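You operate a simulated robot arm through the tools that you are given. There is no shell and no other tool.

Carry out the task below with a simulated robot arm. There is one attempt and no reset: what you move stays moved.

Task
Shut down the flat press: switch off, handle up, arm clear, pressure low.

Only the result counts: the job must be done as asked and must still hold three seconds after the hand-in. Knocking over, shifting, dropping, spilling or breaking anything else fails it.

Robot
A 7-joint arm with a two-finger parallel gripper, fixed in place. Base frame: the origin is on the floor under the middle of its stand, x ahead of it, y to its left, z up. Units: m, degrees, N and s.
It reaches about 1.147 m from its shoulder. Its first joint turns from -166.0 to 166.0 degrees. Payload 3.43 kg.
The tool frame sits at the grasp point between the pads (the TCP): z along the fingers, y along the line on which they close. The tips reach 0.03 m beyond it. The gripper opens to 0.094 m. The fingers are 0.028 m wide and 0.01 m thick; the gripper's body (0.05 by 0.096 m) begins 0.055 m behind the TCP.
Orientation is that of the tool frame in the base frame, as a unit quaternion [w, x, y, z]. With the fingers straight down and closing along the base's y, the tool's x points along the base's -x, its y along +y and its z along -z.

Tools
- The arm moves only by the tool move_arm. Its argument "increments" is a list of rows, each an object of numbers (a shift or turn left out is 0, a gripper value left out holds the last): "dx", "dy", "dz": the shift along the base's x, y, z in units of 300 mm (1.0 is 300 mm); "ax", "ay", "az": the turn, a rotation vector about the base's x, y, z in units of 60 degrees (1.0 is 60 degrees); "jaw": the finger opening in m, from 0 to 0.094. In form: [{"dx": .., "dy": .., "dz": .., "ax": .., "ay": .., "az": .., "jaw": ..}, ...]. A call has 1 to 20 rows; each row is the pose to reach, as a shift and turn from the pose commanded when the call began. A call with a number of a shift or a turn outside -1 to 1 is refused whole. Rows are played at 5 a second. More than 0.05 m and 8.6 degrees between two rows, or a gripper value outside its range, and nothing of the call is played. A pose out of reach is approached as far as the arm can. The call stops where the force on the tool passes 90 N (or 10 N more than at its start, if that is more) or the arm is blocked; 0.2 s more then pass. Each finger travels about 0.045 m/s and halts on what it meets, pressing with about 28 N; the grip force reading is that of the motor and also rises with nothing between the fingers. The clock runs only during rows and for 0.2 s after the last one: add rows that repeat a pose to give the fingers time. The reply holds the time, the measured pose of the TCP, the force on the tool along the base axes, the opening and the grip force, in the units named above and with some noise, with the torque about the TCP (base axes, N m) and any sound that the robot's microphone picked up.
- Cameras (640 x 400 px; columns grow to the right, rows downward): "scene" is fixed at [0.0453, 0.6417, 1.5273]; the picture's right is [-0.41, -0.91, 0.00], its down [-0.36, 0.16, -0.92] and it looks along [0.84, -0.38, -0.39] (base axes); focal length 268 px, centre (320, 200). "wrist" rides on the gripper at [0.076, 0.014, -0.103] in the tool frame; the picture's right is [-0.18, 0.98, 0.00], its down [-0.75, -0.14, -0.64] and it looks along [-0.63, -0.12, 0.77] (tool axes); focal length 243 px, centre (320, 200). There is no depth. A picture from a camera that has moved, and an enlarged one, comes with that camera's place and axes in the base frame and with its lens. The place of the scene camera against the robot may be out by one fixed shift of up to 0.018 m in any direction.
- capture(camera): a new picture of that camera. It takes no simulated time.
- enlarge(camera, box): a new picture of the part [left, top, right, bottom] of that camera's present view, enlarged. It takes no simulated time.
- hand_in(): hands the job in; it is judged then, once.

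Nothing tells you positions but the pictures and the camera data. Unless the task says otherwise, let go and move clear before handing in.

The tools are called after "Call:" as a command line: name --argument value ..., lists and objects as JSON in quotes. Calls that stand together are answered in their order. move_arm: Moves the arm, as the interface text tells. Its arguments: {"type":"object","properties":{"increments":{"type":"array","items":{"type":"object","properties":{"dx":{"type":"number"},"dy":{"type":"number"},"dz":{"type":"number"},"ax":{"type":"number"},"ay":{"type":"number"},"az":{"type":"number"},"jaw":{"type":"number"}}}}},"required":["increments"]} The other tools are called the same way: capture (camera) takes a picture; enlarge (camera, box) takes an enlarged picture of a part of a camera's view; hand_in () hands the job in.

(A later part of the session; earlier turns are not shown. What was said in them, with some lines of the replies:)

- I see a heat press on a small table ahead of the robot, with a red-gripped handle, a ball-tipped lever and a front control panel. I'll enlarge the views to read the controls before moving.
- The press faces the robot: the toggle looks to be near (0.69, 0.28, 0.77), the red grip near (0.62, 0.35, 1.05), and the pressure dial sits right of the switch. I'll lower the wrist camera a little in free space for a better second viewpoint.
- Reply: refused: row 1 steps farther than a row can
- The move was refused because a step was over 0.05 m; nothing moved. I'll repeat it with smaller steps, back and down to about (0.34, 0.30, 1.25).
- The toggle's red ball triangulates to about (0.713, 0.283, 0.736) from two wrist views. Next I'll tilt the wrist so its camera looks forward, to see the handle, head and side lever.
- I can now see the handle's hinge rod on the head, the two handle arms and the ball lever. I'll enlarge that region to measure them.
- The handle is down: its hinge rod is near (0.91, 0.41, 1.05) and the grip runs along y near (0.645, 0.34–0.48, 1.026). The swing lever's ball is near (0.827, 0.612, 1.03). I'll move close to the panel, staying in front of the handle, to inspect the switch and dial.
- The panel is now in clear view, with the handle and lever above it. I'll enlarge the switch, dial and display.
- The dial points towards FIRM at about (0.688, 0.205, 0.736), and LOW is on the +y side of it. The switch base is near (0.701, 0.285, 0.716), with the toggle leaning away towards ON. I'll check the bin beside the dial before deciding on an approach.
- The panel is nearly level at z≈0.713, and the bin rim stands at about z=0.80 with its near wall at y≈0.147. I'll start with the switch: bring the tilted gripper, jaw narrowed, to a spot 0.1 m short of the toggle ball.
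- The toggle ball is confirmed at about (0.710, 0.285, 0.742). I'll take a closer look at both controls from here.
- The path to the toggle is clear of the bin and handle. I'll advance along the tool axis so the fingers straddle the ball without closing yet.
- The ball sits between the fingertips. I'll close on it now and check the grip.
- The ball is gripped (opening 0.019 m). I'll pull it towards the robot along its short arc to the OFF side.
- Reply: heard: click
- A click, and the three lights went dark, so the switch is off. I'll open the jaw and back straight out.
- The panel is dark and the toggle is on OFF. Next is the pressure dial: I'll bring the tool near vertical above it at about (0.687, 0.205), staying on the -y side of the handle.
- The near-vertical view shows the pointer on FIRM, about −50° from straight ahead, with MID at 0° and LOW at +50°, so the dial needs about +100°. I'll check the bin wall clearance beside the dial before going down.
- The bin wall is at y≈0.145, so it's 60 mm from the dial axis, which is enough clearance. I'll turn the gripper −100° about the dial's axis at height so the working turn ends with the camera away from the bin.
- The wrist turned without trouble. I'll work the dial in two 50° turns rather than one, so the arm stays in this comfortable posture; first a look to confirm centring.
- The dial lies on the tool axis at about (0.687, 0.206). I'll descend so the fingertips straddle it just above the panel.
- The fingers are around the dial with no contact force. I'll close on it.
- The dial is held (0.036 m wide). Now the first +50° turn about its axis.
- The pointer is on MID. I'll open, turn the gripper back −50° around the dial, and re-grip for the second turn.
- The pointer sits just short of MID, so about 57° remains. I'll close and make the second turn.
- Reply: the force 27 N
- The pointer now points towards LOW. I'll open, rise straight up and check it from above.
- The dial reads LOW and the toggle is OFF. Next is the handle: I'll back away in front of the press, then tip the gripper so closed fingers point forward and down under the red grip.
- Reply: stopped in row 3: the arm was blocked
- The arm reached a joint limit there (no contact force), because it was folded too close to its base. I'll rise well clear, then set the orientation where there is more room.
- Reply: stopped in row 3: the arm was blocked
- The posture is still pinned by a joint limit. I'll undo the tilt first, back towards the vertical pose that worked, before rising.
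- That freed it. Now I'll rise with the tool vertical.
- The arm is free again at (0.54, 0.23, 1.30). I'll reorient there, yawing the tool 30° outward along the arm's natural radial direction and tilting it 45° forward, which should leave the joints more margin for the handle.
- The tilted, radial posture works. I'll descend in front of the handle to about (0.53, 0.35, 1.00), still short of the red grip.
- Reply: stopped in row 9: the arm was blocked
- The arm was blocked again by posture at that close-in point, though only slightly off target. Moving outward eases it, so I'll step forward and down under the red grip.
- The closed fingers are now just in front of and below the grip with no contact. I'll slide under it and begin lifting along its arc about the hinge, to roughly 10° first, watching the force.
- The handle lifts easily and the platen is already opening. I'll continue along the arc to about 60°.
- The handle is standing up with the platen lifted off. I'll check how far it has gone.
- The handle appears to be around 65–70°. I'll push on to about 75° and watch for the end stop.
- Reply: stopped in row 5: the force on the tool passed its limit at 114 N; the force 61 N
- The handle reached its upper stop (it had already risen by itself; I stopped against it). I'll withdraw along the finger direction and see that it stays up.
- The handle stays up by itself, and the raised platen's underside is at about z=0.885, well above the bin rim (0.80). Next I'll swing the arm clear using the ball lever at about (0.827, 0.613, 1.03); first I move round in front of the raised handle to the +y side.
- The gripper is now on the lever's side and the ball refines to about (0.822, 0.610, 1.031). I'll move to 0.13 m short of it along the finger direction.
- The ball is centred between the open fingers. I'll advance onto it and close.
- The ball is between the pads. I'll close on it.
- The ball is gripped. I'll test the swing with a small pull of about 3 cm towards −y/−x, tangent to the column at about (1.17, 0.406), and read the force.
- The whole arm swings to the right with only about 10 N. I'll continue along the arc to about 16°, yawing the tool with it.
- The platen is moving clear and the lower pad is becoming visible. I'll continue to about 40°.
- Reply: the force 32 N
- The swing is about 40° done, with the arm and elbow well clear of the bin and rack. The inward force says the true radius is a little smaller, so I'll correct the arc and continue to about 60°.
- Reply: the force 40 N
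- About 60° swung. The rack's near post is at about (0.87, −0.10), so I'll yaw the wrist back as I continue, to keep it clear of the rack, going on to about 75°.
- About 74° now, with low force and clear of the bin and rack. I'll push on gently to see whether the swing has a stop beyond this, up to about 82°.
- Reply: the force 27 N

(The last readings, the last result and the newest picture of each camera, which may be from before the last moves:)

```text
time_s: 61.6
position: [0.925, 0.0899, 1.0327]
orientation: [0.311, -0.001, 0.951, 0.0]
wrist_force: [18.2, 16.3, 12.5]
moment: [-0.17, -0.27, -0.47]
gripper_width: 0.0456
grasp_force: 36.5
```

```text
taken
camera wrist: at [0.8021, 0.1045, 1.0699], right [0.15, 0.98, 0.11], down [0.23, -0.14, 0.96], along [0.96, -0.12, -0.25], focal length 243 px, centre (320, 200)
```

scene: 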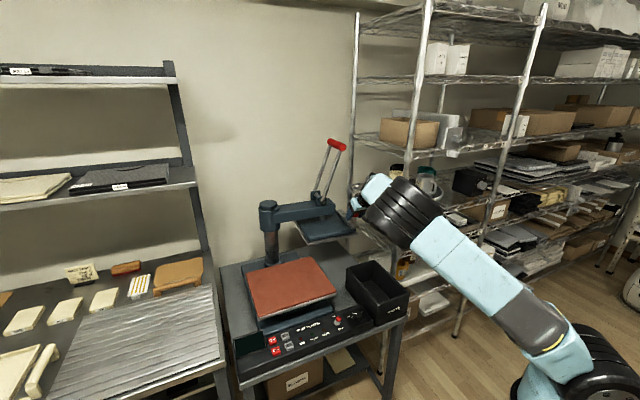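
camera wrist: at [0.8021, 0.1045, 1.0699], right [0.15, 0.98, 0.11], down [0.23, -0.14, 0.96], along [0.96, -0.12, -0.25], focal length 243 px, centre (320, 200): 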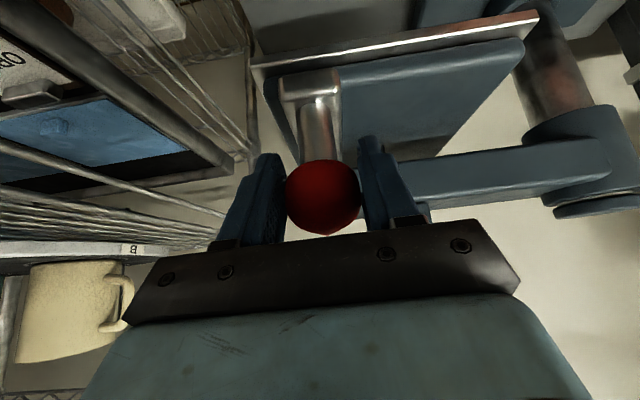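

At about 82° the raised platen's nearest corner is already behind and right of the lower platen. I'll ease on a little to find any end stop, up to 90°, with the arc radius trimmed.

Call:
move_arm --increments '[{"dx": 0.022, "dy": -0.008}, {"dx": 0.044, "dy": -0.02}, {"dx": 0.062, "dy": -0.033}, {"dx": 0.081, "dy": -0.047}, {"dx": 0.1, "dy": -0.06}, {"dx": 0.12, "dy": -0.072}, {"dx": 0.12, "dy": -0.072}]'

Call:
capture --camera "scene"

Call:
capture --camera "wrist"

```text
time_s: 63.2
position: [0.9605, 0.0698, 1.0331]
orientation: [0.309, -0.001, 0.951, 0.0]
wrist_force: [13.1, 19.6, 15.1]
moment: [-0.21, 0.04, 0.45]
gripper_width: 0.0454
grasp_force: 44.9
```

```text
taken
```

scene: 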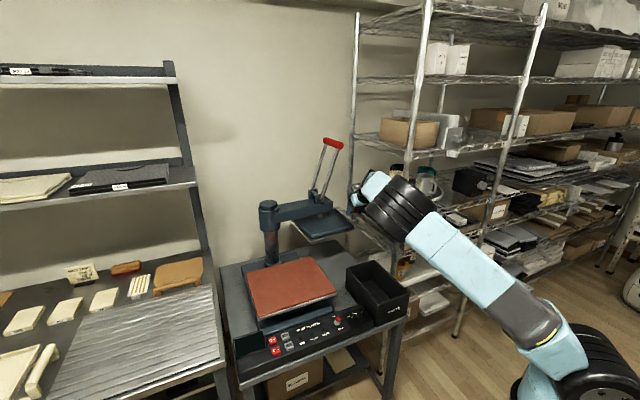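

```text
taken
camera wrist: at [0.8377, 0.0835, 1.0698], right [0.15, 0.98, 0.11], down [0.23, -0.14, 0.96], along [0.96, -0.12, -0.25], focal length 243 px, centre (320, 200)
```

wrist: 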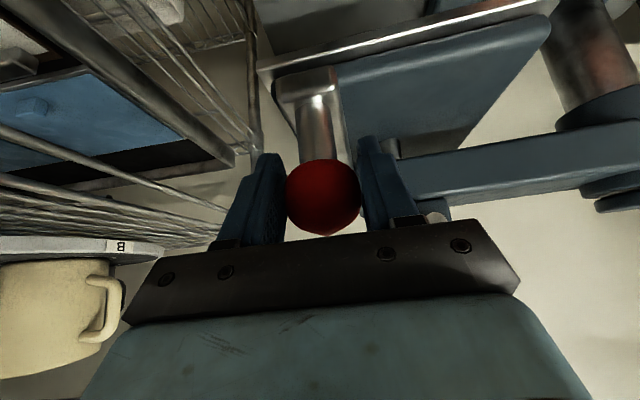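

The arm is at about 88° and fully clear. I'll open the jaw, back out along the finger direction, and move away.

Call:
move_arm --increments '[{"jaw": 0.075}, {"jaw": 0.075}, {"jaw": 0.075}, {"jaw": 0.075}, {"dx": -0.05, "dz": 0.07}, {"dx": -0.12, "dz": 0.165}, {"dx": -0.2, "dz": 0.27}, {"dx": -0.28, "dz": 0.38}, {"dx": -0.36, "dz": 0.49}, {"dx": -0.36, "dz": 0.49}]'

Call:
capture --camera "scene"

Call:
capture --camera "wrist"

```text
time_s: 65.4
position: [0.85, 0.0674, 1.1796]
orientation: [0.31, 0.0, 0.951, -0.001]
wrist_force: [0.2, -0.4, 0.4]
moment: [-0.02, -0.03, -0.05]
gripper_width: 0.075
grasp_force: 0.0
```

```text
taken
```

scene: 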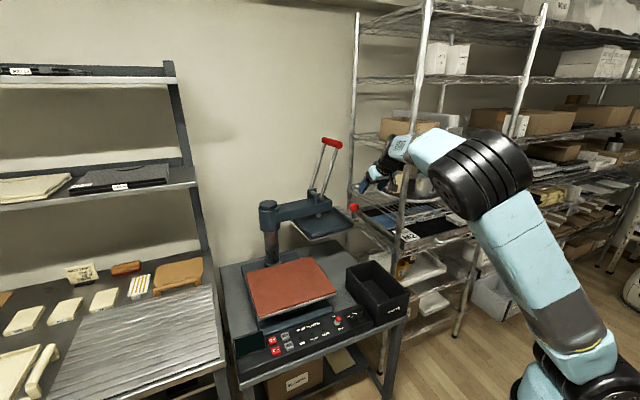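

```text
taken
camera wrist: at [0.7276, 0.082, 1.2175], right [0.15, 0.98, 0.11], down [0.23, -0.14, 0.96], along [0.96, -0.12, -0.25], focal length 243 px, centre (320, 200)
```

wrist: 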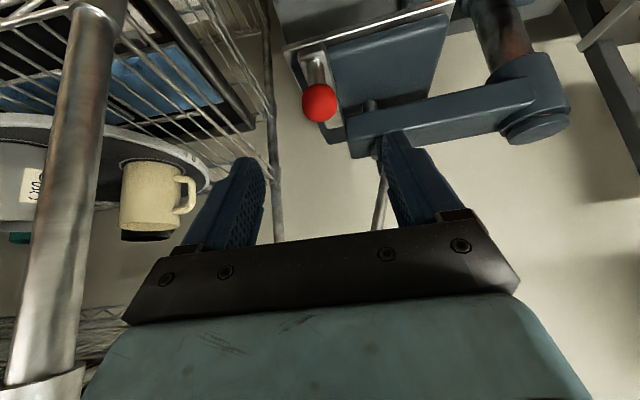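

Released; the arm stays where I left it. I'll back straight out away from the rack to in front of the press.

Call:
move_arm --increments '[{"dx": -0.12, "dy": 0.03}, {"dx": -0.25, "dy": 0.08}, {"dx": -0.38, "dy": 0.14}, {"dx": -0.51, "dy": 0.2}, {"dx": -0.64, "dy": 0.26}, {"dx": -0.77, "dy": 0.32}, {"dx": -0.9, "dy": 0.38}, {"dx": -1.0, "dy": 0.45, "dz": 0.1}, {"dx": -1.0, "dy": 0.5, "dz": 0.2}, {"dx": -1.0, "dy": 0.5, "dz": 0.2}]'

Call:
capture --camera "scene"

Call:
capture --camera "wrist"

```text
time_s: 67.3
position: [0.5742, 0.1925, 1.1832]
orientation: [0.251, 0.01, 0.967, 0.038]
wrist_force: [0.4, 0.4, 0.1]
moment: [-0.02, -0.02, -0.05]
gripper_width: 0.0751
grasp_force: 0.0
stopped in row 9: the arm was blocked; the commanded pose is now the measured one
```

```text
taken
```

scene: 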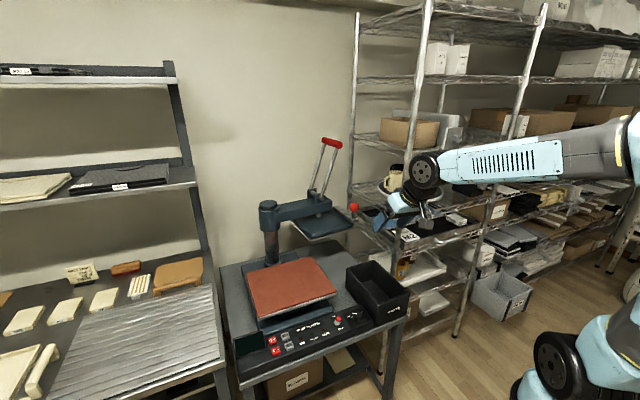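

```text
taken
camera wrist: at [0.4577, 0.2026, 1.2372], right [0.16, 0.97, 0.17], down [0.35, -0.21, 0.91], along [0.92, -0.09, -0.37], focal length 243 px, centre (320, 200)
```

wrist: 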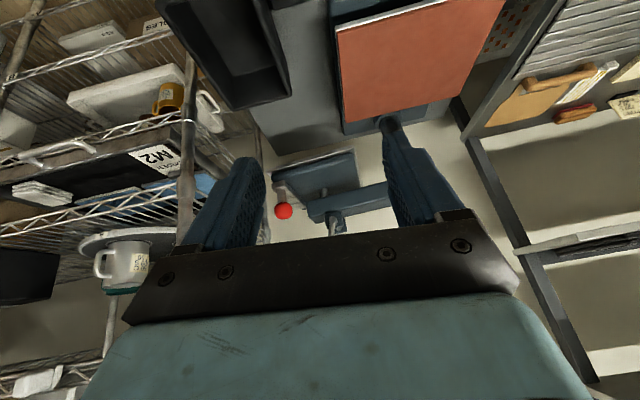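

The gripper is clear, and the platen is fully off to the side with the handle up. I'll check the switch, dial, handle and surroundings one more time.

Call:
enlarge --camera "scene" --box '[220, 290, 420, 400]'

Call:
enlarge --camera "scene" --box '[230, 120, 430, 320]'

Call:
enlarge --camera "scene" --box '[310, 295, 390, 345]'

```text
3.20 times, centred on (320, 345) of scene
camera zoom: at [0.0453, 0.6417, 1.5273], right [-0.41, -0.91, 0.0], down [-0.36, 0.16, -0.92], along [0.84, -0.38, -0.39], focal length 857 px, centre (320, -264)
```

zoom: 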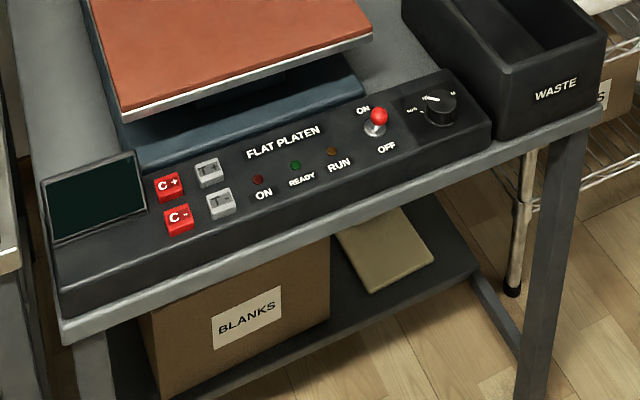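

```text
2.00 times, centred on (330, 220) of scene
camera zoom: at [0.0453, 0.6417, 1.5273], right [-0.41, -0.91, 0.0], down [-0.36, 0.16, -0.92], along [0.84, -0.38, -0.39], focal length 536 px, centre (300, 160)
```

zoom: 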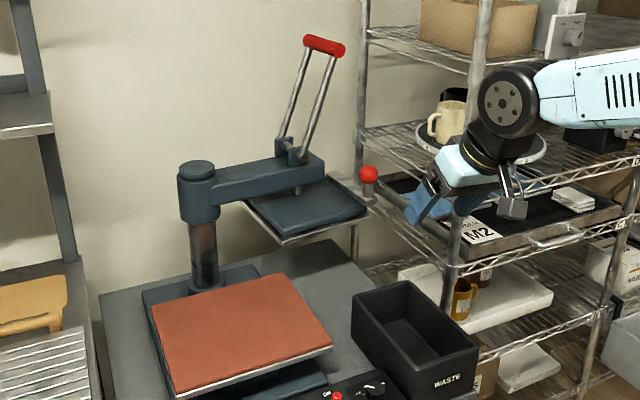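

```text
8.00 times, centred on (350, 320) of scene
camera zoom: at [0.0453, 0.6417, 1.5273], right [-0.41, -0.91, 0.0], down [-0.36, 0.16, -0.92], along [0.84, -0.38, -0.39], focal length 2143 px, centre (80, -760)
```

zoom: 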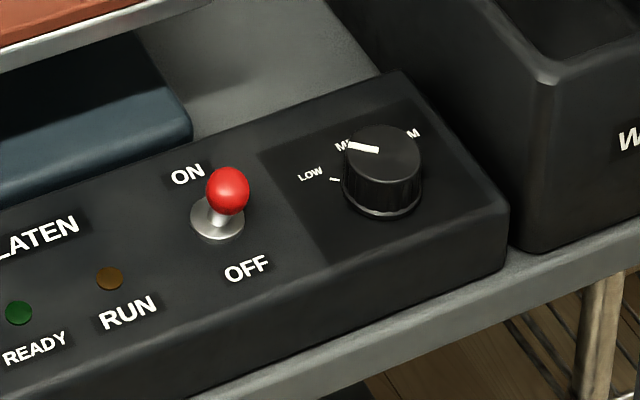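

Everything checks out: the panel is dark with the toggle at OFF, the pressure dial points at LOW, the handle is up, and the platen arm is swung about 88° clear. The bin and surroundings are undisturbed and the gripper is open and away, so I'm handing in.

Call:
hand_in

```text
The job is handed in.
```

The flat press is shut down, and the job is handed in. I don't have the judge's result.

- **Switch:** it is at OFF. I heard it click, and the display and all three lights went dark.
- **Handle:** it is up against its stop and stayed there by itself for over 20 seconds.
- **Arm:** it is swung about 88° to the right, clear of the lower platen. I found no end stop before that point. It stayed put after I let go.
- **Pressure:** the dial points at LOW, turned from FIRM.

I did the pressure dial before the handle and arm, because the swung platen might have blocked reaching it. The tool force briefly reached 114 N when I pushed the handle against its upper stop. In the final pictures the bin, rack and side bench look unmoved. The gripper is open and clear of the press.
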